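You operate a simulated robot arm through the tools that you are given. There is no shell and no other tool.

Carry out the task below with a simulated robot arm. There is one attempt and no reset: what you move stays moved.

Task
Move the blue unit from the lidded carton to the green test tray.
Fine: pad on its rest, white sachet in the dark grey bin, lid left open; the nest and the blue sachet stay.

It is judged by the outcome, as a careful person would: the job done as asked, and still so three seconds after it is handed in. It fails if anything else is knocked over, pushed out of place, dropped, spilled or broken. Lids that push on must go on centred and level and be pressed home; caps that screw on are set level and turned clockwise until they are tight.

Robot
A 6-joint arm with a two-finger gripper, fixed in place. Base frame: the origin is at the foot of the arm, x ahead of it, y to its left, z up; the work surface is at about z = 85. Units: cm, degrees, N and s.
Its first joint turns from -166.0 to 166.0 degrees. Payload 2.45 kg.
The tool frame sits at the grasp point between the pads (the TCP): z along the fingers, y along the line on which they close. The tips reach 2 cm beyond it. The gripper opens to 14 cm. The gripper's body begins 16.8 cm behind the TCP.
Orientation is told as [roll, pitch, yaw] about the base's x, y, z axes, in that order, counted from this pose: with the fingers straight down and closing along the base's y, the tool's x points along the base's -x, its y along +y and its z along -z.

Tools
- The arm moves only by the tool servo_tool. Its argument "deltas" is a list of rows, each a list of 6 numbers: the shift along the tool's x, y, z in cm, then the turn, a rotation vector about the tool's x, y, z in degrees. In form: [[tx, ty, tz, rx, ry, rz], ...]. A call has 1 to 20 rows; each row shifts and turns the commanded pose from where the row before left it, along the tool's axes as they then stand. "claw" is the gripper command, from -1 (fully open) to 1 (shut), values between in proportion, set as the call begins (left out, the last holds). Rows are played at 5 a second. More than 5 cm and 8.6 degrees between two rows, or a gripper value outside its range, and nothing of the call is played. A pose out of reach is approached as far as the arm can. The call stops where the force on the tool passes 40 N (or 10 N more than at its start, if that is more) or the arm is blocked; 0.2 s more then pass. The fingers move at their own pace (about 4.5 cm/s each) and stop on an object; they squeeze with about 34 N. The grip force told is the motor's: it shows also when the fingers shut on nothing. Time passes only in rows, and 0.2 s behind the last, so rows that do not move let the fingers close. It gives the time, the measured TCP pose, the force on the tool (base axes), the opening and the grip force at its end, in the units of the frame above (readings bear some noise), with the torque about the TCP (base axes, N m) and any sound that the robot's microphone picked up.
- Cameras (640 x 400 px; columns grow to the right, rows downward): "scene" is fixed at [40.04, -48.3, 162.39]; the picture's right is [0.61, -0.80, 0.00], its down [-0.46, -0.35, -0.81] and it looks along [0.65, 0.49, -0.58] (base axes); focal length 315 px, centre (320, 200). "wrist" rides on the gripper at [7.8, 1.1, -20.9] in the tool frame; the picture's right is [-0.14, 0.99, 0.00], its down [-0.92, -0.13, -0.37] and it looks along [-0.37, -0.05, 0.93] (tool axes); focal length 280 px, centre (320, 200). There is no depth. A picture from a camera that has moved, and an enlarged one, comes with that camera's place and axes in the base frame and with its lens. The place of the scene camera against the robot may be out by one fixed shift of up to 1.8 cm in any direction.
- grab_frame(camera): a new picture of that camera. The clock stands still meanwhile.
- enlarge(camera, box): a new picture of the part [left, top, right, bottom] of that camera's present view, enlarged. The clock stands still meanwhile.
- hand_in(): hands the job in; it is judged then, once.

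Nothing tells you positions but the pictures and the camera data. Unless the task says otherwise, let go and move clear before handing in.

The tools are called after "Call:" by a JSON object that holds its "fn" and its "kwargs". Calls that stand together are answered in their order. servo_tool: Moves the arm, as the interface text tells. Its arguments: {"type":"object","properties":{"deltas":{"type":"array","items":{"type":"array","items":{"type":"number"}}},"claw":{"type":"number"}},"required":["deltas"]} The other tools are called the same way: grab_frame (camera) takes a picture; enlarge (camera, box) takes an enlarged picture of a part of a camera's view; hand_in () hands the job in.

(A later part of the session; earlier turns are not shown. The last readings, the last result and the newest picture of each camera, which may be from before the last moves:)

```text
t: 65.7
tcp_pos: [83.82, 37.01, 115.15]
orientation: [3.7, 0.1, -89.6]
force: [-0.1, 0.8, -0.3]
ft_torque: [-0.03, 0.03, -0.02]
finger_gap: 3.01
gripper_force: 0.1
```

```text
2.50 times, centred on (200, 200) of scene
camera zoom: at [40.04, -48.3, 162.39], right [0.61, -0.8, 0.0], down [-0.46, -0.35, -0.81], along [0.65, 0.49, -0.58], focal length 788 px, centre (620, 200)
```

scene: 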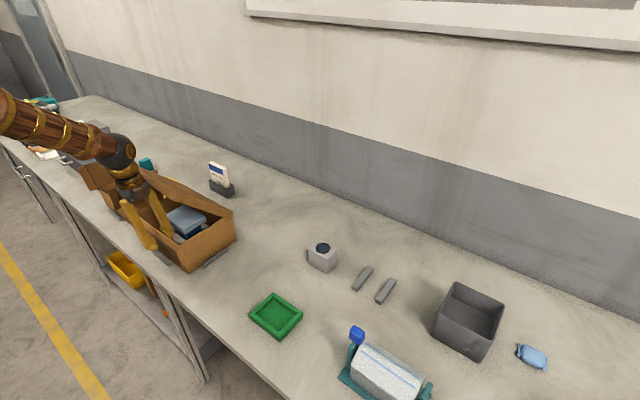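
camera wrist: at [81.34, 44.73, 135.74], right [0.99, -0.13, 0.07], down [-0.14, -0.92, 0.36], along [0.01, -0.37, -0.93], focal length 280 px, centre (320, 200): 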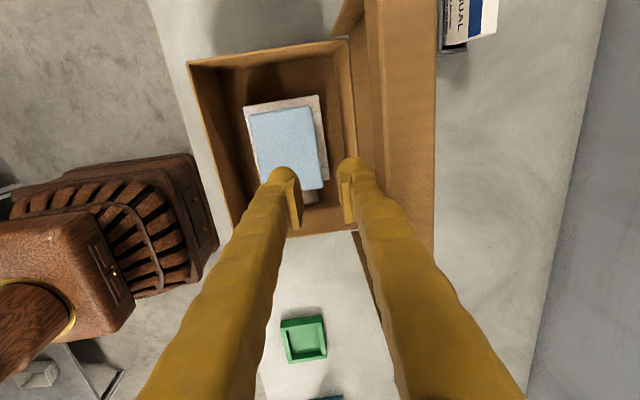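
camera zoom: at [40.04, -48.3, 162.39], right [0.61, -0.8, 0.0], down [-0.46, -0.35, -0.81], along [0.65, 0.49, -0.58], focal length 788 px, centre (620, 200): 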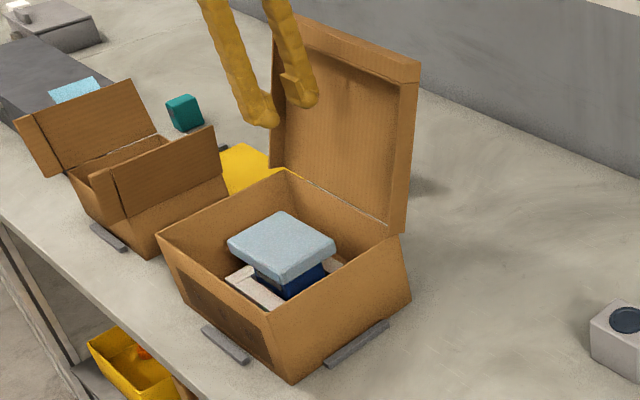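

The lid now seems to be past vertical and the carton is still. I'll hold still for a second and see where it settles.

Call:
{"fn": "servo_tool", "kwargs": {"deltas": [[0, 0, 0, 0, 0, 0], [0, 0, 0, 0, 0, 0], [0, 0, 0, 0, 0, 0], [0, 0, 0, 0, 0, 0], [0, 0, 0, 0, 0, 0]]}}

Call:
{"fn": "grab_frame", "kwargs": {"camera": "wrist"}}

Call:
{"fn": "enlarge", "kwargs": {"camera": "scene", "box": [100, 120, 300, 280]}}

```text
t: 66.9
tcp_pos: [83.85, 36.86, 115.18]
orientation: [3.8, 0.1, -89.5]
force: [0.0, 0.3, -0.1]
ft_torque: [-0.03, 0.0, -0.02]
finger_gap: 3.01
gripper_force: 0.0
```

```text
taken
camera wrist: at [83.39, 44.66, 135.91], right [0.99, -0.13, 0.07], down [-0.14, -0.92, 0.36], along [0.01, -0.37, -0.93], focal length 280 px, centre (320, 200)
```

wrist: 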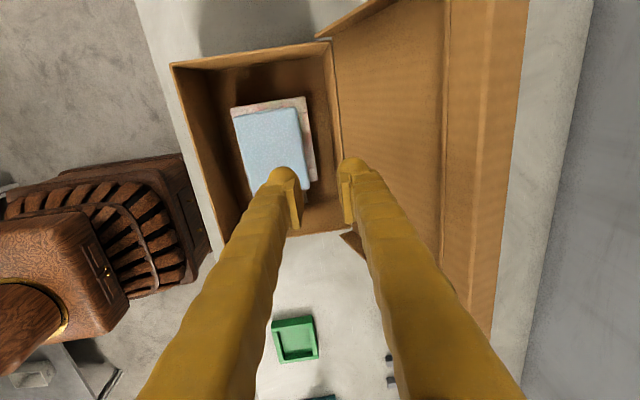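

```text
2.50 times, centred on (200, 200) of scene
camera zoom: at [40.04, -48.3, 162.39], right [0.61, -0.8, 0.0], down [-0.46, -0.35, -0.81], along [0.65, 0.49, -0.58], focal length 788 px, centre (620, 200)
```

zoom: 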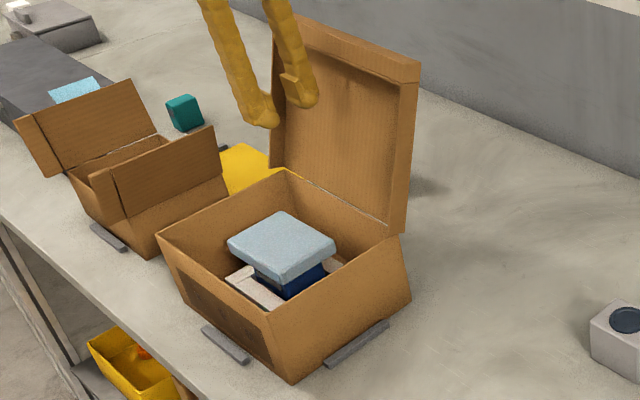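

The lid has swung to its own stop, well past vertical, and the carton didn't move. I'll rise clear, turn the tool back to yaw 0 and study the contents from above.

Call:
{"fn": "servo_tool", "kwargs": {"deltas": [[0, -1, -2, -1.3, 0, 0], [0, -2, -3, -1.3, 0, 0], [0, -2, -4, -1.2, 0, 0], [0, -2, -4, 0, 0, 0], [0, -2, -3, 0, 0, 0], [0, -2, 0, 0, 0, -7.5], [0, -2, 0, 0, 0, -7.5], [0, 0, 0, 0, 0, -7.5], [0, 0, 0, 0, 0, -7.5], [0, 0, 0, 0, 0, -7.5], [0, 0, 0, 0, 0, -7.5], [0, 0, 0, 0, 0, -7.5], [0, 0, 0, 0, 0, -7.5], [0, 0, 0, 0, 0, -7.5], [0, 0, 0, 0, 0, -7.5], [0, 0, 0, 0, 0, -7.5], [0, 0, 0, 0, 0, -7.5], [0, 0, 0, 0, 0, 0]], "claw": -1}}

Call:
{"fn": "grab_frame", "kwargs": {"camera": "wrist"}}

Call:
{"fn": "enlarge", "kwargs": {"camera": "scene", "box": [100, 120, 300, 280]}}

```text
t: 70.7
tcp_pos: [69.08, 36.64, 129.48]
orientation: [-0.2, -7.6, 0.6]
force: [-0.6, -0.1, 1.0]
ft_torque: [0.01, -0.03, -0.03]
finger_gap: 13.99
gripper_force: 0.1
```

```text
taken
camera wrist: at [58.56, 37.54, 148.96], right [0.13, 0.99, 0.02], down [0.86, -0.12, 0.49], along [0.49, -0.05, -0.87], focal length 280 px, centre (320, 200)
```

wrist: 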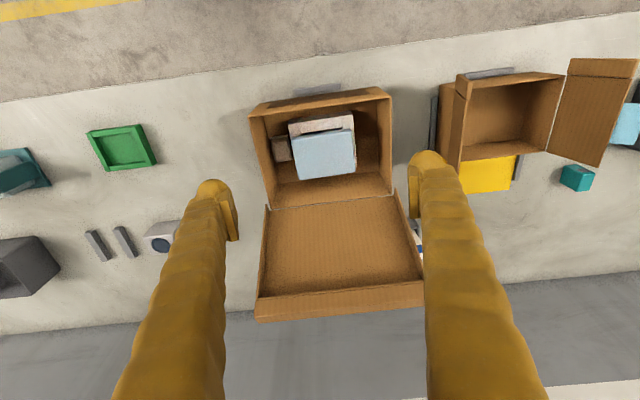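

```text
2.50 times, centred on (200, 200) of scene
camera zoom: at [40.04, -48.3, 162.39], right [0.61, -0.8, 0.0], down [-0.46, -0.35, -0.81], along [0.65, 0.49, -0.58], focal length 788 px, centre (620, 200)
```

zoom: 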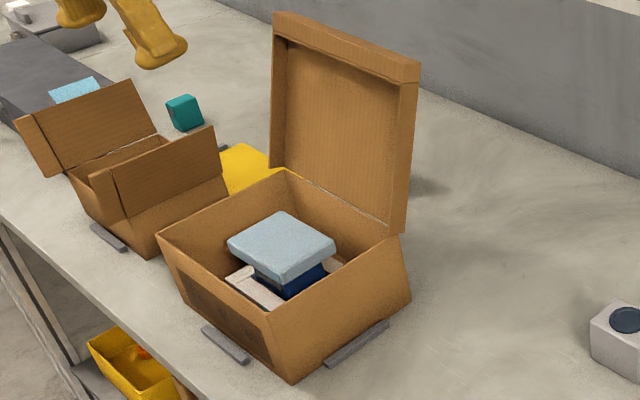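

The lid stands open and stable, and everything inside is as it was. I'll zoom in on the pad, nest and sachet.

Call:
{"fn": "enlarge", "kwargs": {"camera": "wrist", "box": [240, 80, 400, 215]}}

Call:
{"fn": "enlarge", "kwargs": {"camera": "scene", "box": [150, 190, 240, 275]}}

Call:
{"fn": "enlarge", "kwargs": {"camera": "wrist", "box": [0, 110, 210, 310]}}

```text
2.96 times, centred on (320, 148) of wrist
camera zoom: at [58.56, 37.54, 148.96], right [0.13, 0.99, 0.02], down [0.86, -0.12, 0.49], along [0.49, -0.05, -0.87], focal length 831 px, centre (320, 356)
```

zoom: 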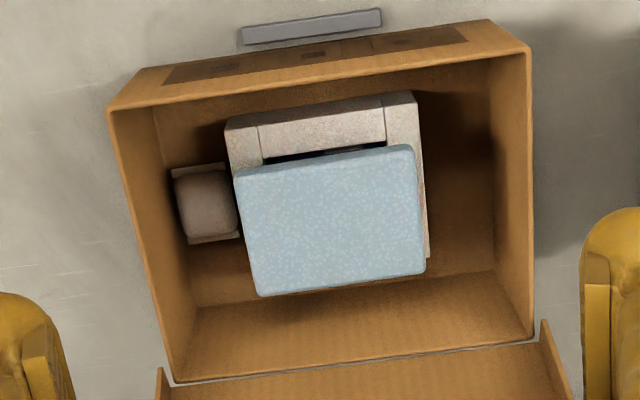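

```text
4.71 times, centred on (195, 232) of scene
camera zoom: at [40.04, -48.3, 162.39], right [0.61, -0.8, 0.0], down [-0.46, -0.35, -0.81], along [0.65, 0.49, -0.58], focal length 1484 px, centre (908, 47)
```

zoom: 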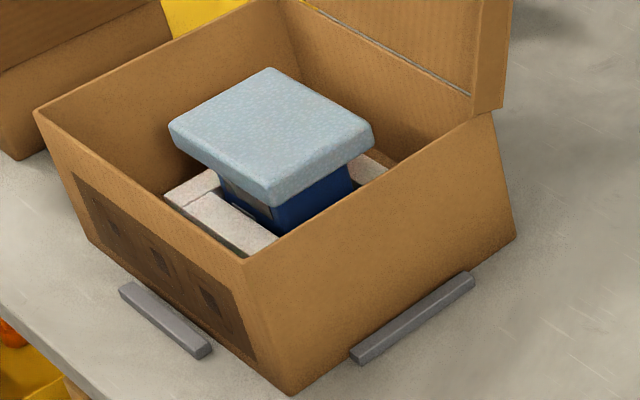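

```text
2.00 times, centred on (105, 210) of wrist
camera zoom: at [58.56, 37.54, 148.96], right [0.13, 0.99, 0.02], down [0.86, -0.12, 0.49], along [0.49, -0.05, -0.87], focal length 561 px, centre (750, 180)
```

zoom: 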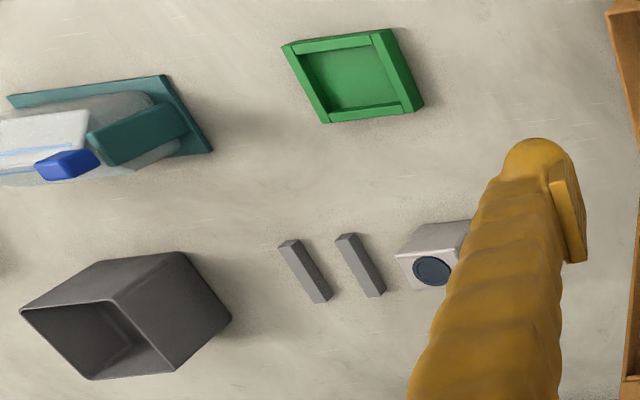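

The pad is about 8.8 × 11.8 cm, centred near (78.6, 36.6) with its top at z≈95.5. The two grey bars, centred near (99.8, -25.3), are its rest. They're at the edge of reach, so I'll first test with empty fingers whether a 20° outward tilt gets there.

Call:
{"fn": "servo_tool", "kwargs": {"deltas": [[0, 0, 0, 0, -6.2, 0], [0, 0, 0, 0, -6.2, 0], [-1.09, -3.9, 1.675, 0, 0, 0], [-1.09, -3.9, 1.675, 0, 0, 0], [-1.09, -3.9, 1.675, 0, 0, 0], [-1.09, -3.9, 1.675, 0, 0, 0], [-1.09, -3.9, 1.675, 0, 0, 0], [-1.09, -3.9, 1.675, 0, 0, 0], [-1.09, -3.9, 1.675, 0, 0, 0], [-1.09, -3.9, 1.675, 0, 0, 0], [-1.09, -3.9, 1.675, 0, 0, 0], [-1.09, -3.9, 1.675, 0, 0, 0], [-1.09, -3.9, 1.675, 0, 0, 0], [-1.09, -3.9, 1.675, 0, 0, 0], [-1.09, -3.9, 1.675, 0, 0, 0], [-1.09, -3.9, 1.675, 0, 0, 0], [-1.09, -3.9, 1.675, 0, 0, 0], [-1.09, -3.9, 1.675, 0, 0, 0], [0, 0, 0, 0, 0, 0]]}}

Call:
{"fn": "grab_frame", "kwargs": {"camera": "wrist"}}

```text
t: 74.7
tcp_pos: [95.25, -25.93, 110.16]
orientation: [0.0, -20.2, 0.6]
force: [0.3, 0.2, 0.0]
ft_torque: [-0.03, -0.01, 0.02]
finger_gap: 14.0
gripper_force: 0.1
```

```text
taken
camera wrist: at [80.74, -24.97, 127.1], right [0.12, 0.99, 0.05], down [0.74, -0.12, 0.66], along [0.66, -0.04, -0.75], focal length 280 px, centre (320, 200)
```

wrist: 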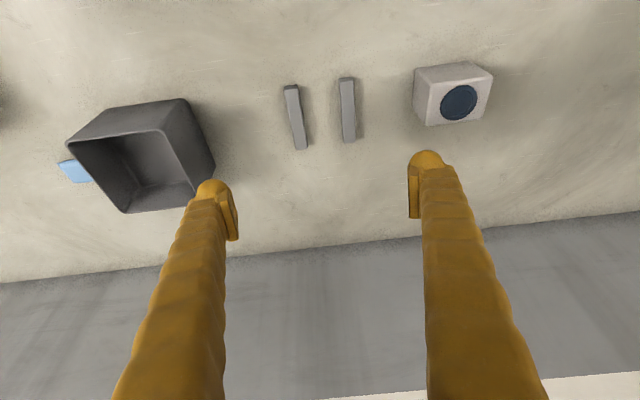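

This pose is reachable. I'll descend toward the rest, still empty, to confirm the low pose as well.

Call:
{"fn": "servo_tool", "kwargs": {"deltas": [[0.36, 0.2, 3.49, 0, 0, 0], [0.36, 0.2, 3.49, 0, 0, 0], [0.36, 0.2, 3.49, 0, 0, 0], [0.36, 0.2, 3.49, 0, 0, 0], [0.36, 0.2, 3.49, 0, 0, 0], [0, 0, 0, 0, 0, 0]]}}

Call:
{"fn": "grab_frame", "kwargs": {"camera": "wrist"}}

```text
t: 76.1
tcp_pos: [99.36, -24.62, 93.19]
orientation: [-0.1, -20.0, 0.5]
force: [1.1, 0.1, -0.1]
ft_torque: [0.0, -0.02, -0.01]
finger_gap: 14.01
gripper_force: 0.1
```

```text
taken
camera wrist: at [84.83, -23.63, 110.12], right [0.12, 0.99, 0.05], down [0.74, -0.12, 0.66], along [0.66, -0.05, -0.75], focal length 280 px, centre (320, 200)
```

wrist: 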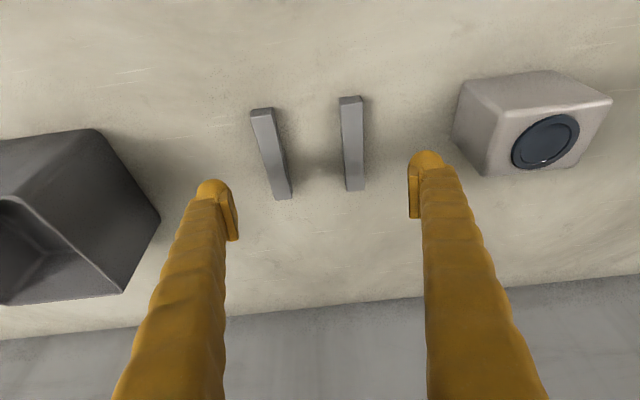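

The rest is reachable, with the bars centred at about (99.6, -25.2). I'll go back the same way to the carton with the tilt kept, ready to pick the pad at that angle.

Call:
{"fn": "servo_tool", "kwargs": {"deltas": [[-0.36, -0.2, -3.49, 0, 0, 0], [-0.36, -0.2, -3.49, 0, 0, 0], [-0.36, -0.2, -3.49, 0, 0, 0], [-0.36, -0.2, -3.49, 0, 0, 0], [-0.36, -0.2, -3.49, 0, 0, 0], [1.09, 3.9, -1.675, 0, 0, 0], [1.09, 3.9, -1.675, 0, 0, 0], [1.09, 3.9, -1.675, 0, 0, 0], [1.09, 3.9, -1.675, 0, 0, 0], [1.09, 3.9, -1.675, 0, 0, 0], [1.09, 3.9, -1.675, 0, 0, 0], [1.09, 3.9, -1.675, 0, 0, 0], [1.09, 3.9, -1.675, 0, 0, 0], [1.09, 3.9, -1.675, 0, 0, 0], [1.09, 3.9, -1.675, 0, 0, 0], [1.09, 3.9, -1.675, 0, 0, 0], [1.09, 3.9, -1.675, 0, 0, 0], [1.09, 3.9, -1.675, 0, 0, 0], [1.09, 3.9, -1.675, 0, 0, 0], [0, 0, 0, 0, 0, 0]]}}

Call:
{"fn": "servo_tool", "kwargs": {"deltas": [[1.09, 3.9, -1.675, 0, 0, 0], [1.09, 3.9, -1.675, 0, 0, 0], [0.5, 0, 2.5, 0, 0, 0.5], [0.5, 0, 2.5, 0, 0, 0], [0.5, 0, 2.5, 0, 0, 0], [0.5, 0, 2.5, 0, 0, 0], [0.5, 0, 2.5, 0, 0, 0], [0, 0, 0, 0, 0, 0]]}}

Call:
{"fn": "grab_frame", "kwargs": {"camera": "wrist"}}

```text
t: 80.3
tcp_pos: [72.65, 28.77, 127.17]
orientation: [0.1, -20.0, 0.6]
force: [-0.6, 0.7, 0.1]
ft_torque: [0.02, 0.0, 0.01]
finger_gap: 14.01
gripper_force: 0.0
```

```text
t: 82.1
tcp_pos: [71.0, 36.48, 116.62]
orientation: [0.1, -20.0, 0.0]
force: [-0.3, -0.1, 0.4]
ft_torque: [0.0, -0.03, 0.01]
finger_gap: 13.99
gripper_force: 0.0
```

```text
taken
camera wrist: at [56.45, 37.46, 133.5], right [0.13, 0.99, 0.05], down [0.74, -0.13, 0.66], along [0.66, -0.05, -0.75], focal length 280 px, centre (320, 200)
```

wrist: 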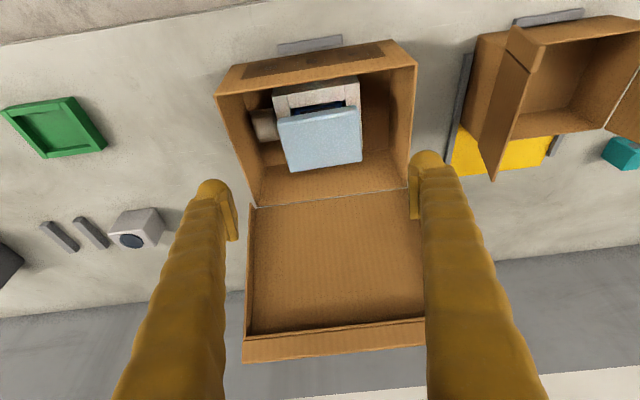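

Call:
{"fn": "enlarge", "kwargs": {"camera": "wrist", "box": [210, 40, 420, 210]}}

```text
2.35 times, centred on (315, 125) of wrist
camera zoom: at [56.45, 37.46, 133.5], right [0.13, 0.99, 0.05], down [0.74, -0.13, 0.66], along [0.66, -0.05, -0.75], focal length 660 px, centre (332, 376)
```

zoom: 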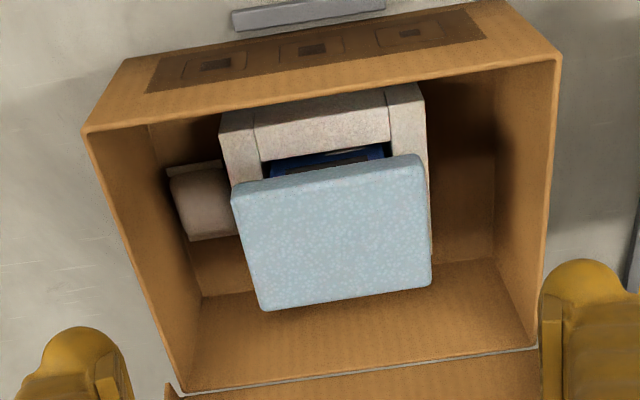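

Pad centre refined to about (78.4, 36.8). I'll move above it and check finger clearance on both sides.

Call:
{"fn": "servo_tool", "kwargs": {"deltas": [[-0.46, 0.06, 3.06, 0, 0, 0], [-0.46, 0.06, 3.06, 0, 0, 0], [-0.46, 0.06, 3.06, 0, 0, 0], [-0.46, 0.06, 3.06, 0, 0, 0], [-0.46, 0.06, 3.06, 0, 0, 0], [0, 0, 0, 0, 0, 0]]}}

Call:
{"fn": "grab_frame", "kwargs": {"camera": "wrist"}}

Call:
{"fn": "enlarge", "kwargs": {"camera": "scene", "box": [130, 150, 270, 280]}}

```text
t: 83.5
tcp_pos: [78.47, 37.18, 103.18]
orientation: [0.2, -20.0, 0.0]
force: [-1.2, -0.6, 0.4]
ft_torque: [0.02, 0.02, 0.0]
finger_gap: 14.01
gripper_force: 0.1
```

```text
taken
camera wrist: at [63.96, 38.1, 120.05], right [0.13, 0.99, 0.05], down [0.74, -0.13, 0.66], along [0.66, -0.05, -0.75], focal length 280 px, centre (320, 200)
```

wrist: 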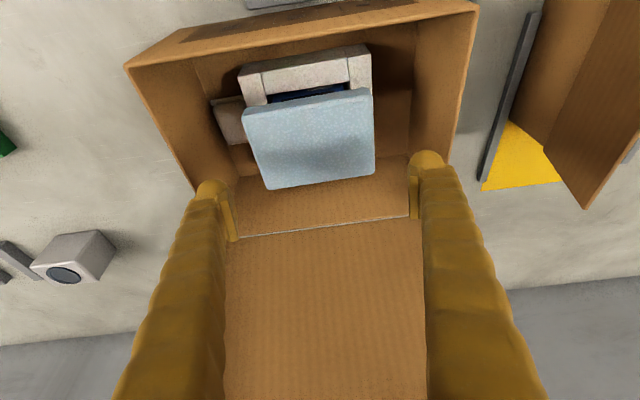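

```text
3.08 times, centred on (200, 215) of scene
camera zoom: at [40.04, -48.3, 162.39], right [0.61, -0.8, 0.0], down [-0.46, -0.35, -0.81], along [0.65, 0.49, -0.58], focal length 970 px, centre (689, 154)
```

zoom: 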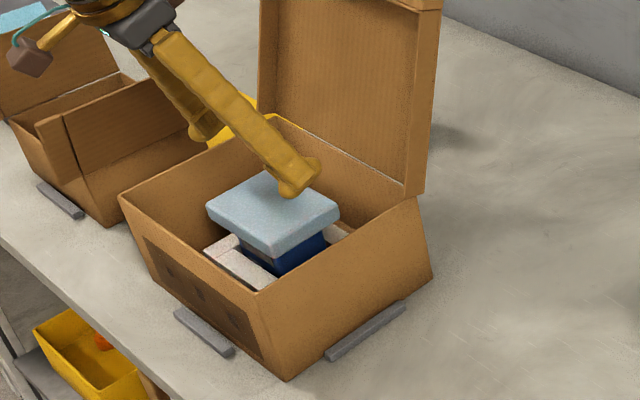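

Clearance looks even. I'll descend slowly to bracket the pad's sides.

Call:
{"fn": "servo_tool", "kwargs": {"deltas": [[0.57, -0.07, 1.41, 0, 0, 0], [0.57, -0.07, 1.41, 0, 0, 0], [0.57, -0.07, 1.41, 0, 0, 0], [0.57, -0.07, 1.41, 0, 0, 0], [0, 0, 0, 0, 0, 0]]}}

Call:
{"fn": "grab_frame", "kwargs": {"camera": "wrist"}}

Call:
{"fn": "enlarge", "kwargs": {"camera": "scene", "box": [130, 150, 270, 280]}}

```text
t: 84.7
tcp_pos: [78.13, 36.63, 97.12]
orientation: [0.2, -20.0, 0.1]
force: [-0.7, -0.6, -0.3]
ft_torque: [0.04, -0.01, 0.01]
finger_gap: 13.99
gripper_force: 0.1
```

```text
taken
camera wrist: at [63.66, 37.6, 114.02], right [0.13, 0.99, 0.05], down [0.74, -0.13, 0.66], along [0.66, -0.05, -0.75], focal length 280 px, centre (320, 200)
```

wrist: 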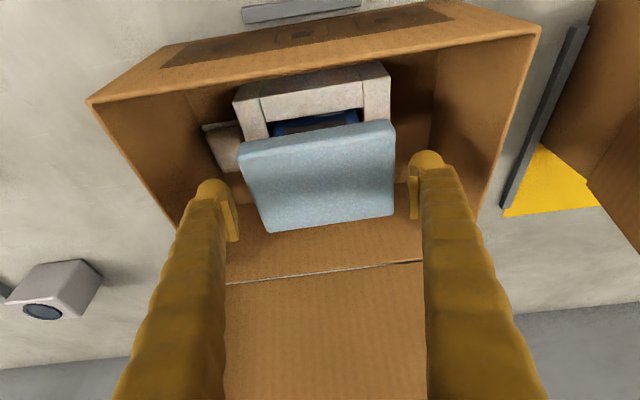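

```text
3.08 times, centred on (200, 215) of scene
camera zoom: at [40.04, -48.3, 162.39], right [0.61, -0.8, 0.0], down [-0.46, -0.35, -0.81], along [0.65, 0.49, -0.58], focal length 970 px, centre (689, 154)
```

zoom: 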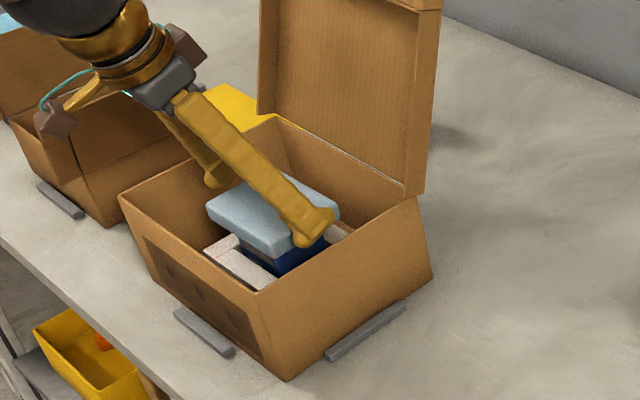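

Call:
{"fn": "servo_tool", "kwargs": {"deltas": [[0.25, 0.1, 0.75, 0, 0, 0], [0.2, 0, 0.7, 0, 0, 0], [0, 0, 0, 0, 0, 0]]}}

Call:
{"fn": "enlarge", "kwargs": {"camera": "wrist", "box": [190, 90, 450, 270]}}

Call:
{"fn": "enlarge", "kwargs": {"camera": "scene", "box": [150, 180, 250, 260]}}

```text
t: 85.5
tcp_pos: [78.23, 36.87, 95.59]
orientation: [0.1, -20.0, 0.0]
force: [0.3, 0.4, -0.4]
ft_torque: [0.02, -0.02, 0.05]
finger_gap: 14.0
gripper_force: 0.1
```

```text
2.22 times, centred on (320, 180) of wrist
camera zoom: at [63.74, 37.84, 112.5], right [0.13, 0.99, 0.05], down [0.74, -0.13, 0.66], along [0.66, -0.05, -0.75], focal length 623 px, centre (320, 244)
```

zoom: 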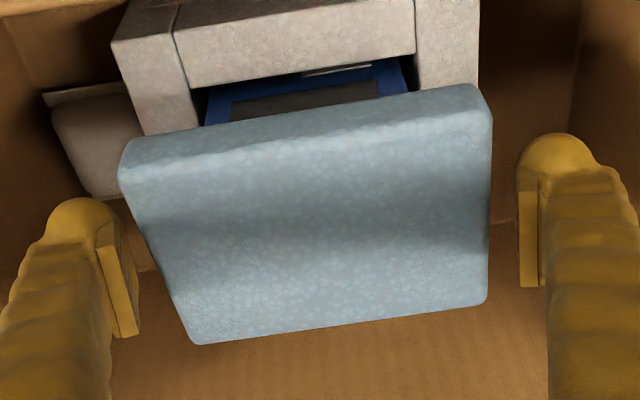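

```text
5.00 times, centred on (200, 220) of scene
camera zoom: at [40.04, -48.3, 162.39], right [0.61, -0.8, 0.0], down [-0.46, -0.35, -0.81], along [0.65, 0.49, -0.58], focal length 1577 px, centre (920, 100)
```

zoom: 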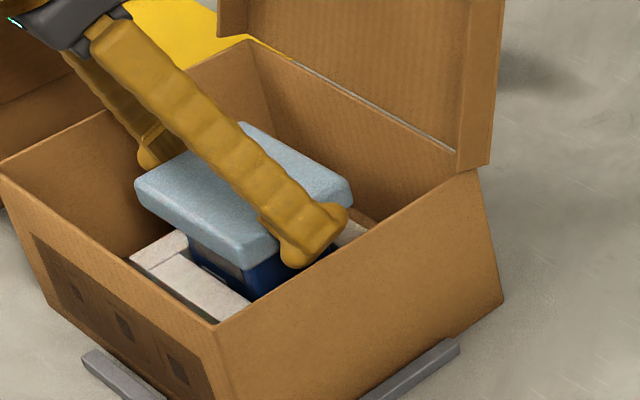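

The fingers bracket the pad evenly at the right height. Closing on the pad.

Call:
{"fn": "servo_tool", "kwargs": {"deltas": [[0, 0, 0, 0, 0, 0], [0, 0, 0, 0, 0, 0], [0, 0, 0, 0, 0, 0], [0, 0, 0, 0, 0, 0]], "claw": 1}}

Call:
{"fn": "grab_frame", "kwargs": {"camera": "wrist"}}

Call:
{"fn": "enlarge", "kwargs": {"camera": "scene", "box": [130, 150, 270, 280]}}

```text
t: 86.5
tcp_pos: [78.33, 36.93, 95.62]
orientation: [0.1, -20.0, 0.0]
force: [-0.4, -0.2, 0.9]
ft_torque: [0.0, 0.02, 0.01]
finger_gap: 12.36
gripper_force: 34.0
```

```text
taken
camera wrist: at [63.74, 37.84, 112.52], right [0.13, 0.99, 0.05], down [0.74, -0.13, 0.66], along [0.66, -0.05, -0.75], focal length 280 px, centre (320, 200)
```

wrist: 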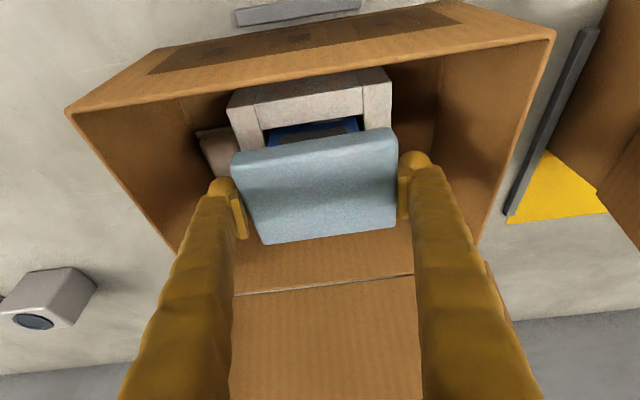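

```text
3.08 times, centred on (200, 215) of scene
camera zoom: at [40.04, -48.3, 162.39], right [0.61, -0.8, 0.0], down [-0.46, -0.35, -0.81], along [0.65, 0.49, -0.58], focal length 970 px, centre (689, 154)
```

zoom: 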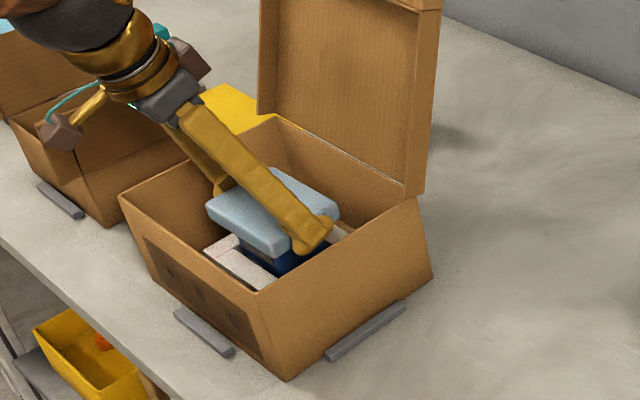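

The pad is gripped at 12.4 cm wide. I'll lift it straight up slowly.

Call:
{"fn": "servo_tool", "kwargs": {"deltas": [[-0.34, 0, -0.94, 0, 0, 0], [-0.34, 0, -0.94, 0, 0, 0], [-0.51, 0, -1.41, 0, 0, 0], [-0.68, 0, -1.88, 0, 0, 0], [-0.68, 0, -1.88, 0, 0, 0], [0, 0, 0, 0, 0, 0]]}}

Call:
{"fn": "grab_frame", "kwargs": {"camera": "wrist"}}

Call:
{"fn": "enlarge", "kwargs": {"camera": "scene", "box": [130, 150, 270, 280]}}

```text
t: 87.9
tcp_pos: [78.23, 36.83, 103.05]
orientation: [0.1, -20.1, -0.1]
force: [0.6, 0.6, 0.0]
ft_torque: [0.03, -0.01, 0.0]
finger_gap: 12.32
gripper_force: 34.3
```

```text
taken
camera wrist: at [63.72, 37.83, 119.92], right [0.13, 0.99, 0.05], down [0.74, -0.13, 0.66], along [0.66, -0.05, -0.75], focal length 280 px, centre (320, 200)
```

wrist: 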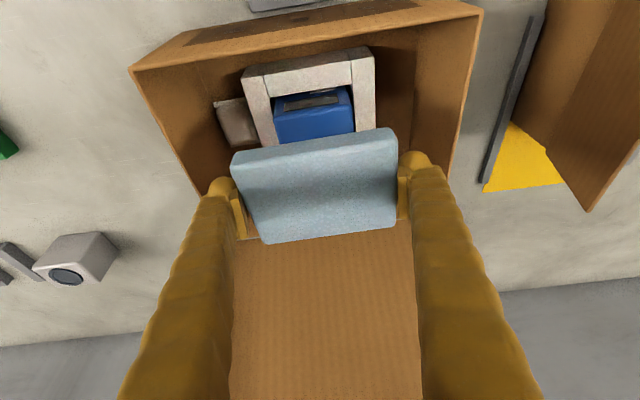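

```text
3.08 times, centred on (200, 215) of scene
camera zoom: at [40.04, -48.3, 162.39], right [0.61, -0.8, 0.0], down [-0.46, -0.35, -0.81], along [0.65, 0.49, -0.58], focal length 970 px, centre (689, 154)
```

zoom: 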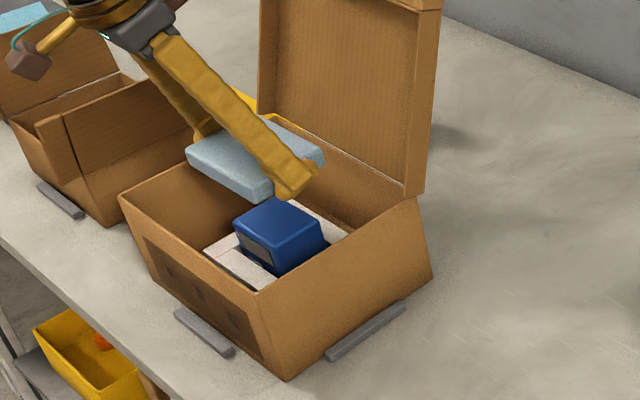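

The pad came up level and the navy unit is visible in its nest. I'll raise it clear of the carton, then carry it toward the rest.

Call:
{"fn": "servo_tool", "kwargs": {"deltas": [[-0.1, 0, -2, 0, 0, 0], [-0.19, 0, -3.44, 0, 0, 0], [-0.19, 0, -3.44, 0, 0, 0], [-0.19, 0, -3.44, 0, 0, 0], [-0.19, 0, -3.44, 0, 0, 0], [-0.19, 0, -3.44, 0, 0, 0], [-0.1, 0, -1.5, 0, 0, 0], [0, 0, 0, 0, 0, 0]]}}

Call:
{"fn": "servo_tool", "kwargs": {"deltas": [[-0.6, -1.8, 0.6, 0, 0, 0], [-1.26, -3.6, 1.26, 0, 0, 0], [-1.26, -3.6, 1.26, 0, 0, 0], [-1.26, -3.6, 1.26, 0, 0, 0], [-1.26, -3.6, 1.26, 0, 0, 0], [-1.26, -3.6, 1.26, 0, 0, 0], [-1.26, -3.6, 1.26, 0, 0, 0], [-1.26, -3.6, 1.26, 0, 0, 0], [-1.26, -3.6, 1.26, 0, 0, 0], [-1.26, -3.6, 1.26, 0, 0, 0], [-1.26, -3.6, 1.26, 0, 0, 0], [-1.26, -3.6, 1.26, 0, 0, 0], [-1.26, -3.6, 1.26, 0, 0, 0], [-1.26, -3.6, 1.26, 0, 0, 0], [-1.26, -3.6, 1.26, 0, 0, 0], [-1.26, -3.6, 1.26, 0, 0, 0], [-1.26, -3.6, 1.26, 0, 0, 0], [-0.8, -2.0, 0.8, 0, 0, 0], [0, 0, 0, 0, 0, 0]]}}

Call:
{"fn": "grab_frame", "kwargs": {"camera": "wrist"}}

Call:
{"fn": "grab_frame", "kwargs": {"camera": "scene"}}

```text
t: 89.7
tcp_pos: [72.11, 36.65, 122.99]
orientation: [0.2, -20.0, -0.1]
force: [-0.3, 0.8, 0.6]
ft_torque: [0.02, 0.0, -0.05]
finger_gap: 12.28
gripper_force: 33.5
```

```text
t: 93.7
tcp_pos: [100.03, -24.49, 109.87]
orientation: [0.1, -20.0, -0.1]
force: [0.6, 0.5, -0.3]
ft_torque: [-0.01, 0.03, 0.0]
finger_gap: 12.22
gripper_force: 34.3
```

```text
taken
camera wrist: at [85.38, -23.56, 126.74], right [0.13, 0.99, 0.05], down [0.74, -0.13, 0.66], along [0.66, -0.05, -0.75], focal length 280 px, centre (320, 200)
```

wrist: 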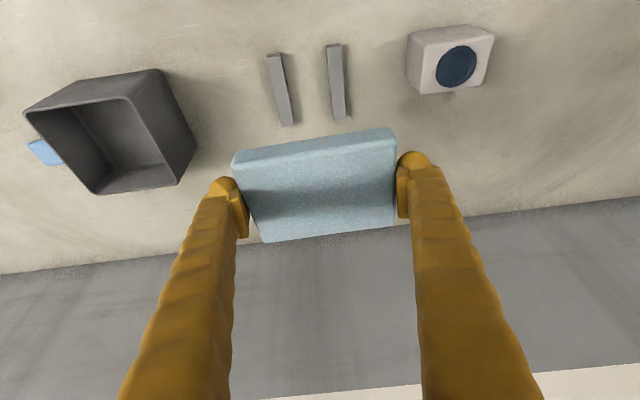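

```text
taken
```

scene: 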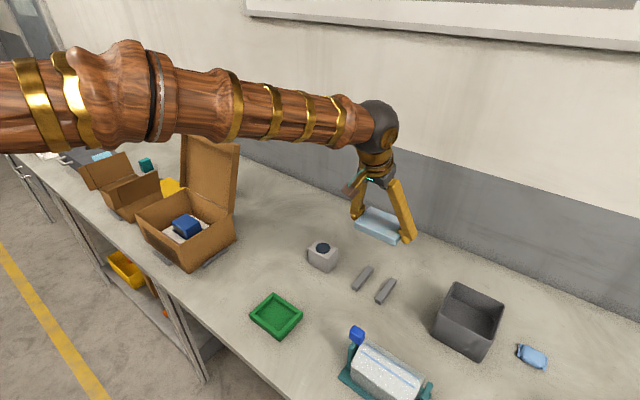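

The pad is above the rest. I'll correct laterally and descend to just above the bars.

Call:
{"fn": "servo_tool", "kwargs": {"deltas": [[1.12, -0.1, 2.94, 0, 0, 0], [1.12, -0.1, 2.94, 0, 0, 0], [1.12, -0.1, 2.94, 0, 0, 0], [1.12, -0.1, 2.94, 0, 0, 0], [1.12, -0.1, 2.94, 0, 0, 0], [0.9, -0.1, 2.4, 0, 0, 0], [0, 0, 0, 0, 0, 0]]}}

Call:
{"fn": "grab_frame", "kwargs": {"camera": "wrist"}}

Call:
{"fn": "enlarge", "kwargs": {"camera": "scene", "box": [300, 180, 460, 320]}}

```text
t: 95.3
tcp_pos: [99.67, -25.38, 91.64]
orientation: [0.1, -20.1, 0.0]
force: [-0.5, -0.3, 0.1]
ft_torque: [0.02, 0.0, 0.02]
finger_gap: 12.18
gripper_force: 34.5
```

```text
taken
camera wrist: at [85.17, -24.44, 108.6], right [0.13, 0.99, 0.05], down [0.74, -0.13, 0.66], along [0.66, -0.05, -0.75], focal length 280 px, centre (320, 200)
```

wrist: 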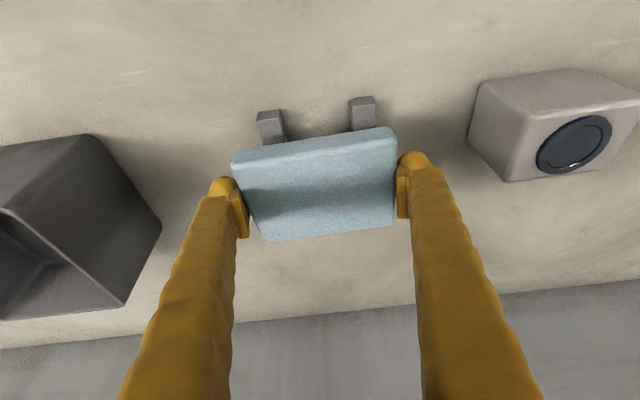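

```text
2.86 times, centred on (380, 250) of scene
camera zoom: at [40.04, -48.3, 162.39], right [0.61, -0.8, 0.0], down [-0.46, -0.35, -0.81], along [0.65, 0.49, -0.58], focal length 901 px, centre (149, 57)
```

zoom: 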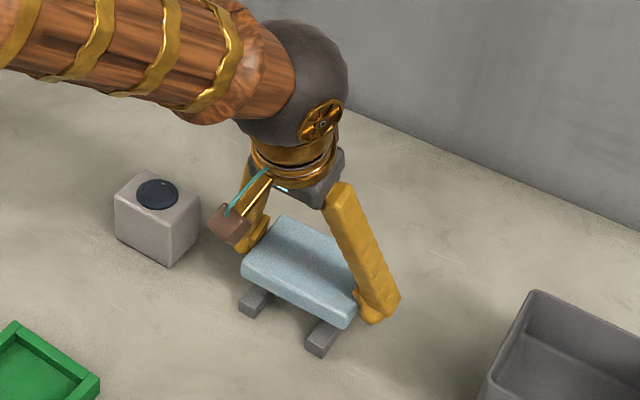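

The pad lines up over both bars. I'll lower it in small steps until it touches.

Call:
{"fn": "servo_tool", "kwargs": {"deltas": [[0.24, 0, 0.66, 0, 0, 0], [0.24, 0, 0.66, 0, 0, 0], [0.21, 0.05, 0.56, 0, 0, 0], [0, 0, 0, 0, 0, 0]]}}

Call:
{"fn": "servo_tool", "kwargs": {"deltas": [[0.1, 0, 0.28, 0, 0, 0], [0.1, 0, 0.28, 0, 0, 0], [0, 0, 0, 0, 0, 0]]}}

Call:
{"fn": "grab_frame", "kwargs": {"camera": "wrist"}}

Call:
{"fn": "enlarge", "kwargs": {"camera": "scene", "box": [320, 220, 440, 320]}}

```text
t: 96.3
tcp_pos: [99.82, -25.37, 89.79]
orientation: [0.1, -19.9, 0.1]
force: [0.0, 0.6, 0.0]
ft_torque: [0.0, -0.01, 0.03]
finger_gap: 12.16
gripper_force: 33.9
```

```text
t: 97.1
tcp_pos: [99.67, -25.15, 89.09]
orientation: [0.1, -20.0, 0.0]
force: [0.1, 0.2, -0.6]
ft_torque: [-0.02, 0.01, 0.04]
finger_gap: 12.17
gripper_force: 33.6
```

```text
taken
camera wrist: at [85.15, -24.22, 105.93], right [0.13, 0.99, 0.05], down [0.74, -0.13, 0.66], along [0.66, -0.05, -0.75], focal length 280 px, centre (320, 200)
```

wrist: 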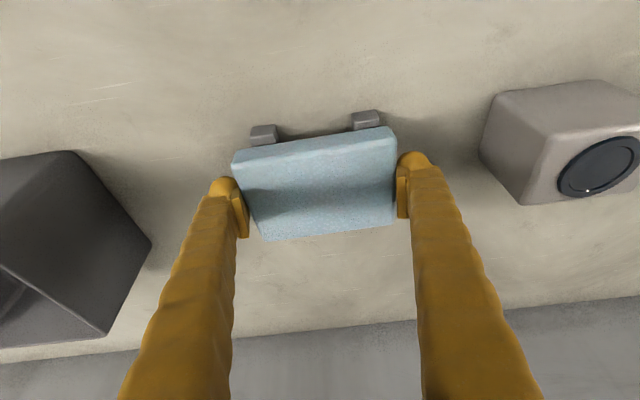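

```text
4.00 times, centred on (380, 270) of scene
camera zoom: at [40.04, -48.3, 162.39], right [0.61, -0.8, 0.0], down [-0.46, -0.35, -0.81], along [0.65, 0.49, -0.58], focal length 1262 px, centre (80, -80)
```

zoom: 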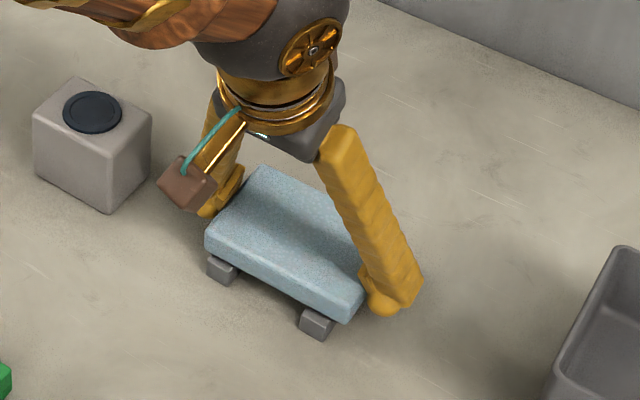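

Call:
{"fn": "servo_tool", "kwargs": {"deltas": [[0.07, 0, 0.19, 0, 0, 0], [0.07, 0, 0.19, 0, 0, 0], [0, 0, 0, 0, 0, 0]]}}

Call:
{"fn": "servo_tool", "kwargs": {"deltas": [[0.07, 0, 0.19, 0, 0, 0], [0, 0, 0, 0, 0, 0]]}}

Call:
{"fn": "enlarge", "kwargs": {"camera": "scene", "box": [340, 240, 420, 310]}}

```text
t: 97.9
tcp_pos: [99.6, -25.15, 88.76]
orientation: [0.0, -20.1, 0.0]
force: [-5.0, 1.1, 18.8]
ft_torque: [0.01, 0.32, 0.03]
finger_gap: 12.15
gripper_force: 33.7
```

```text
t: 98.3
tcp_pos: [99.77, -25.16, 88.76]
orientation: [0.1, -20.3, 0.0]
force: [-5.8, 2.5, 10.3]
ft_torque: [0.04, 0.17, 0.04]
finger_gap: 12.12
gripper_force: 34.1
stopped in row 2: the force on the tool passed its limit at 45 N (the readings are from after the stop); the commanded pose is now the measured one
```

```text
5.71 times, centred on (380, 275) of scene
camera zoom: at [40.04, -48.3, 162.39], right [0.61, -0.8, 0.0], down [-0.46, -0.35, -0.81], along [0.65, 0.49, -0.58], focal length 1802 px, centre (-23, -229)
```

zoom: 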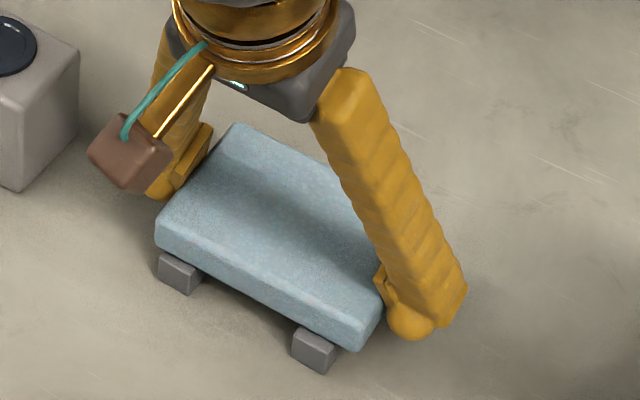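

The pad rests on both bars. I'll open the fingers and back off along the tool axis.

Call:
{"fn": "servo_tool", "kwargs": {"deltas": [[0, 0, 0, 0, 0, 0], [0, 0, 0, 0, 0, 0], [0, 0, 0, 0, 0, 0]], "claw": -1}}

Call:
{"fn": "grab_frame", "kwargs": {"camera": "wrist"}}

```text
t: 99.1
tcp_pos: [99.72, -25.28, 88.79]
orientation: [0.1, -20.2, 0.0]
force: [-0.5, -0.1, 0.6]
ft_torque: [-0.04, 0.02, -0.02]
finger_gap: 13.99
gripper_force: 0.2
```

```text
taken
camera wrist: at [85.17, -24.21, 105.58], right [0.13, 0.99, 0.05], down [0.74, -0.13, 0.66], along [0.66, -0.05, -0.75], focal length 280 px, centre (320, 200)
```

wrist: 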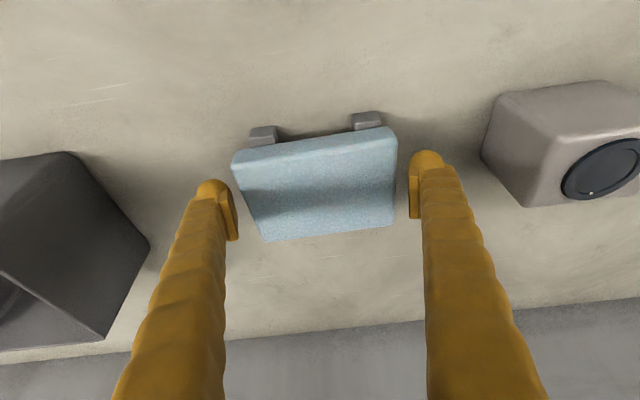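

Call:
{"fn": "servo_tool", "kwargs": {"deltas": [[-0.34, 0, -0.94, 0, 0, 0], [-0.68, 0, -1.88, 0, 0, 0], [-1.02, 0, -2.82, 0, 0, 0], [-1.02, 0, -2.82, 0, 0, 0], [-1.02, 0, -2.82, 0, 0, 0], [-1.02, 0, -2.82, 0, 0, 0], [-1.02, 0, -2.82, 0, 0, 0], [0, 0, 0, 0, 0, 0]]}}

Call:
{"fn": "grab_frame", "kwargs": {"camera": "wrist"}}

Call:
{"fn": "grab_frame", "kwargs": {"camera": "scene"}}

```text
t: 100.9
tcp_pos: [99.48, -25.33, 106.67]
orientation: [0.1, -20.2, 0.0]
force: [0.4, 0.4, 0.2]
ft_torque: [0.04, 0.0, 0.0]
finger_gap: 14.02
gripper_force: 0.0
```

```text
taken
camera wrist: at [84.94, -24.33, 123.54], right [0.13, 0.99, 0.05], down [0.74, -0.13, 0.66], along [0.66, -0.05, -0.75], focal length 280 px, centre (320, 200)
```

wrist: 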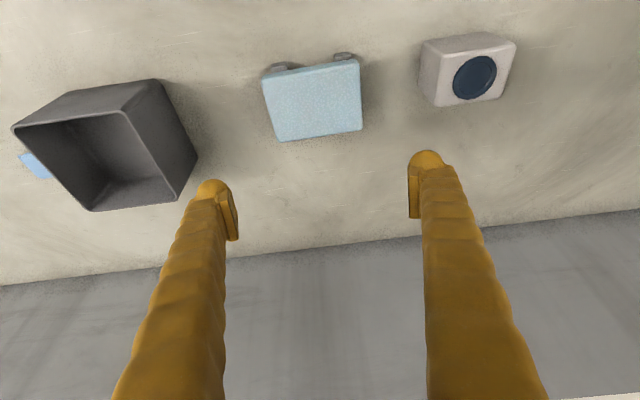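

```text
taken
```

scene: 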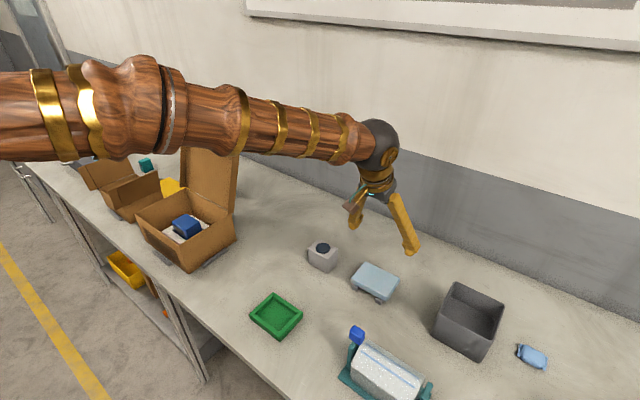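

The pad sits squarely on its rest. I'll return to the carton and bring the tool vertical to look at the unit and the sachet.

Call:
{"fn": "servo_tool", "kwargs": {"deltas": [[1.2, 3.65, -1.4, 0, 0, 0], [1.2, 3.65, -1.4, 0, 0, 0], [1.2, 3.65, -1.4, 0, 0, 0], [1.2, 3.65, -1.4, 0, 0, 0], [1.2, 3.65, -1.4, 0, 0, 0], [1.2, 3.65, -1.4, 0, 0, 0], [1.2, 3.65, -1.4, 0, 0, 0], [1.2, 3.65, -1.4, 0, 0, 0], [1.2, 3.65, -1.4, 0, 0, 0], [1.2, 3.65, -1.4, 0, 0, 0], [1.2, 3.65, -1.4, 0, 0, 0], [1.2, 3.65, -1.4, 0, 0, 0], [1.2, 3.65, -1.4, 0, 0, 0], [1.2, 3.65, -1.4, 0, 0, 0], [1.2, 3.65, -1.4, 0, 0, 0], [1.2, 3.5, -1.4, 0, 0, 0], [1.2, 3.5, -1.4, 0, 0, 0], [0, 0, 0, 0, 0, 0]]}}

Call:
{"fn": "servo_tool", "kwargs": {"deltas": [[0, 0, 0, 0, 5, 0], [0, 0, 0, 0, 5, 0], [0, 0, 0, 0, 5, 0], [0, 0, 0, 0, 5.1, 0], [0, 0, 3, 0, 0, 0], [0, 0, 3, 0, 0, 0], [0, 0, 0, 0, 0, 0]]}}

Call:
{"fn": "grab_frame", "kwargs": {"camera": "wrist"}}

Call:
{"fn": "enlarge", "kwargs": {"camera": "scene", "box": [140, 170, 250, 270]}}

```text
t: 104.7
tcp_pos: [72.58, 36.6, 122.04]
orientation: [0.1, -20.1, 0.0]
force: [-0.6, -0.5, -0.7]
ft_torque: [0.02, 0.03, 0.02]
finger_gap: 13.98
gripper_force: 0.1
```

```text
t: 106.3
tcp_pos: [72.23, 36.61, 115.97]
orientation: [0.2, -0.1, 0.1]
force: [0.2, 0.4, -0.5]
ft_torque: [0.0, -0.02, 0.04]
finger_gap: 14.01
gripper_force: 0.1
```

```text
taken
camera wrist: at [64.4, 37.59, 136.89], right [0.14, 0.99, 0.0], down [0.92, -0.13, 0.37], along [0.37, -0.05, -0.93], focal length 280 px, centre (320, 200)
```

wrist: 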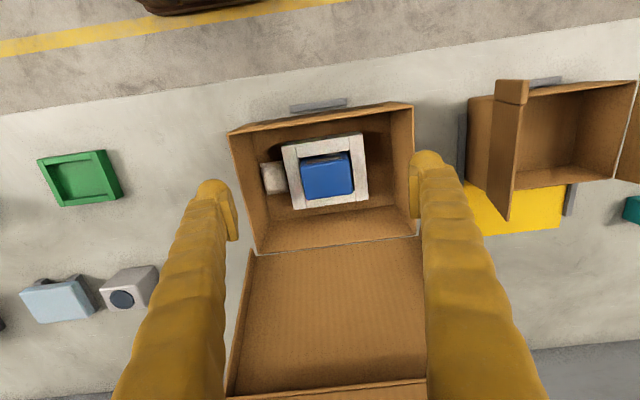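

```text
4.00 times, centred on (195, 220) of scene
camera zoom: at [40.04, -48.3, 162.39], right [0.61, -0.8, 0.0], down [-0.46, -0.35, -0.81], along [0.65, 0.49, -0.58], focal length 1262 px, centre (820, 120)
```

zoom: 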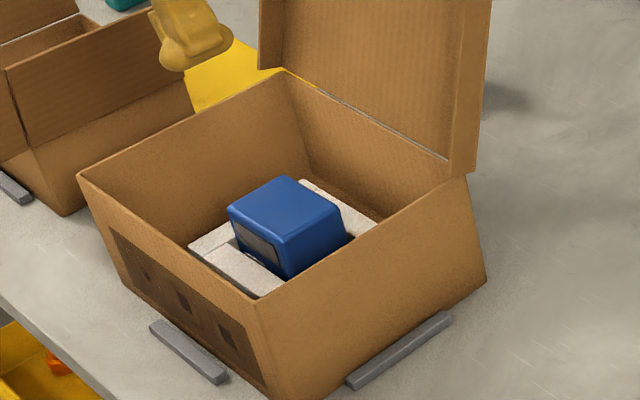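

Call:
{"fn": "enlarge", "kwargs": {"camera": "wrist", "box": [220, 90, 430, 260]}}

Call:
{"fn": "enlarge", "kwargs": {"camera": "wrist", "box": [250, 120, 380, 220]}}

Call:
{"fn": "enlarge", "kwargs": {"camera": "wrist", "box": [20, 130, 180, 330]}}

```text
2.35 times, centred on (325, 175) of wrist
camera zoom: at [64.4, 37.59, 136.89], right [0.14, 0.99, 0.0], down [0.92, -0.13, 0.37], along [0.37, -0.05, -0.93], focal length 660 px, centre (308, 259)
```

zoom: 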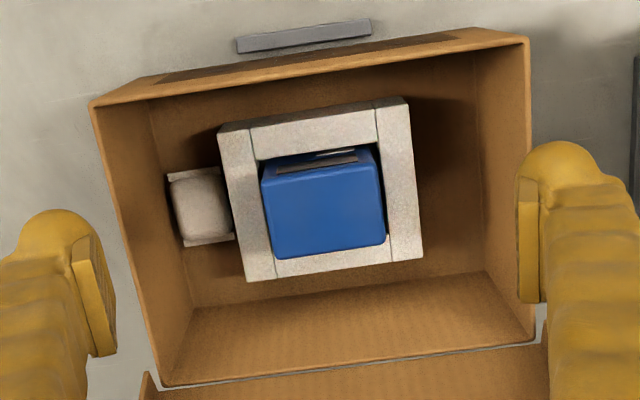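

```text
4.00 times, centred on (315, 170) of wrist
camera zoom: at [64.4, 37.59, 136.89], right [0.14, 0.99, 0.0], down [0.92, -0.13, 0.37], along [0.37, -0.05, -0.93], focal length 1122 px, centre (340, 320)
```

zoom: 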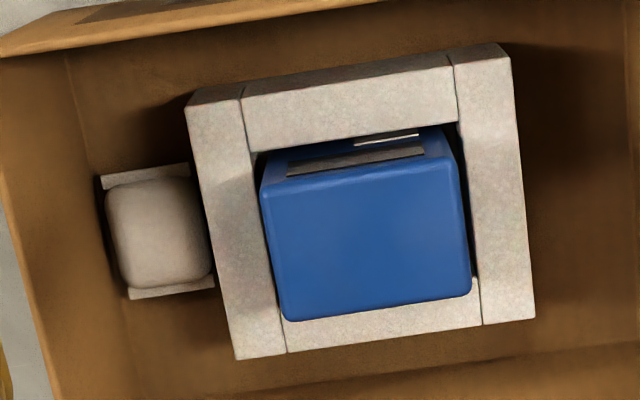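

```text
2.00 times, centred on (100, 230) of wrist
camera zoom: at [64.4, 37.59, 136.89], right [0.14, 0.99, 0.0], down [0.92, -0.13, 0.37], along [0.37, -0.05, -0.93], focal length 561 px, centre (760, 140)
```

zoom: 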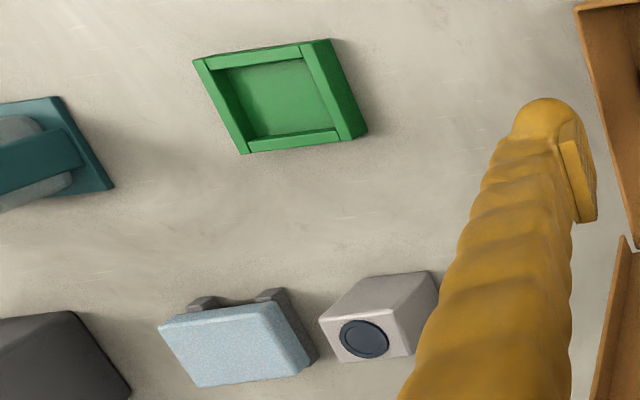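

The unit is about 5.7 × 7.8 cm, centred near (78.5, 36.8) with its top at z≈93.3, and it stands about 3.5 cm above the nest. I'll grip its upper part across y; first down to just above it.

Call:
{"fn": "servo_tool", "kwargs": {"deltas": [[-1.26, 0.04, 3.6, 0, 0, 0], [-1.26, 0.04, 3.6, 0, 0, 0], [-1.26, 0.04, 3.6, 0, 0, 0], [-1.26, 0.04, 3.6, 0, 0, 0], [-1.26, 0.04, 3.6, 0, 0, 0], [0, 0, 0, 0, 0, 0]], "claw": -0.571}}

Call:
{"fn": "grab_frame", "kwargs": {"camera": "wrist"}}

Call:
{"fn": "enlarge", "kwargs": {"camera": "scene", "box": [140, 170, 250, 270]}}

```text
t: 107.7
tcp_pos: [78.28, 37.06, 98.1]
orientation: [0.0, -0.1, 0.1]
force: [0.0, 0.3, -0.1]
ft_torque: [-0.01, 0.0, -0.01]
finger_gap: 10.99
gripper_force: 0.1
```

```text
taken
camera wrist: at [70.45, 38.02, 118.84], right [0.14, 0.99, 0.0], down [0.92, -0.13, 0.37], along [0.37, -0.05, -0.93], focal length 280 px, centre (320, 200)
```

wrist: 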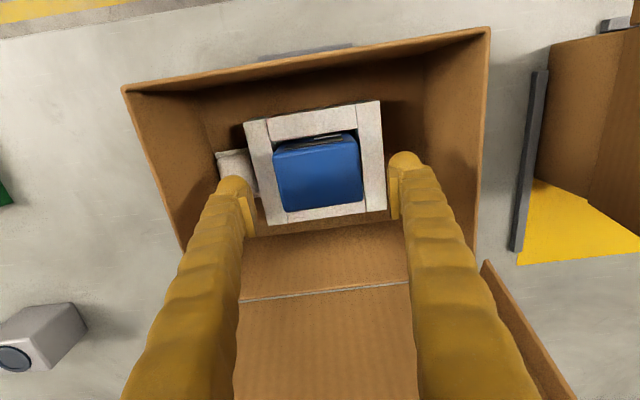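

```text
4.00 times, centred on (195, 220) of scene
camera zoom: at [40.04, -48.3, 162.39], right [0.61, -0.8, 0.0], down [-0.46, -0.35, -0.81], along [0.65, 0.49, -0.58], focal length 1262 px, centre (820, 120)
```

zoom: 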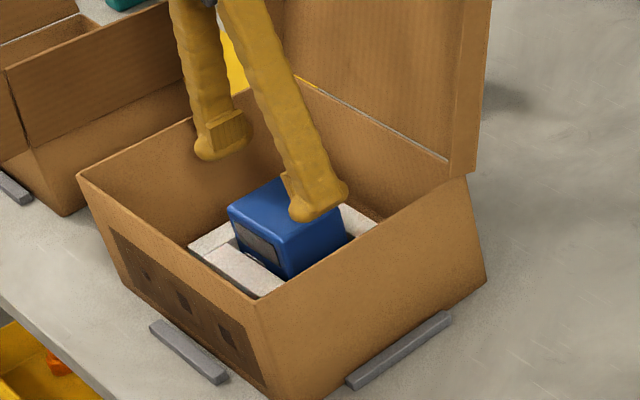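

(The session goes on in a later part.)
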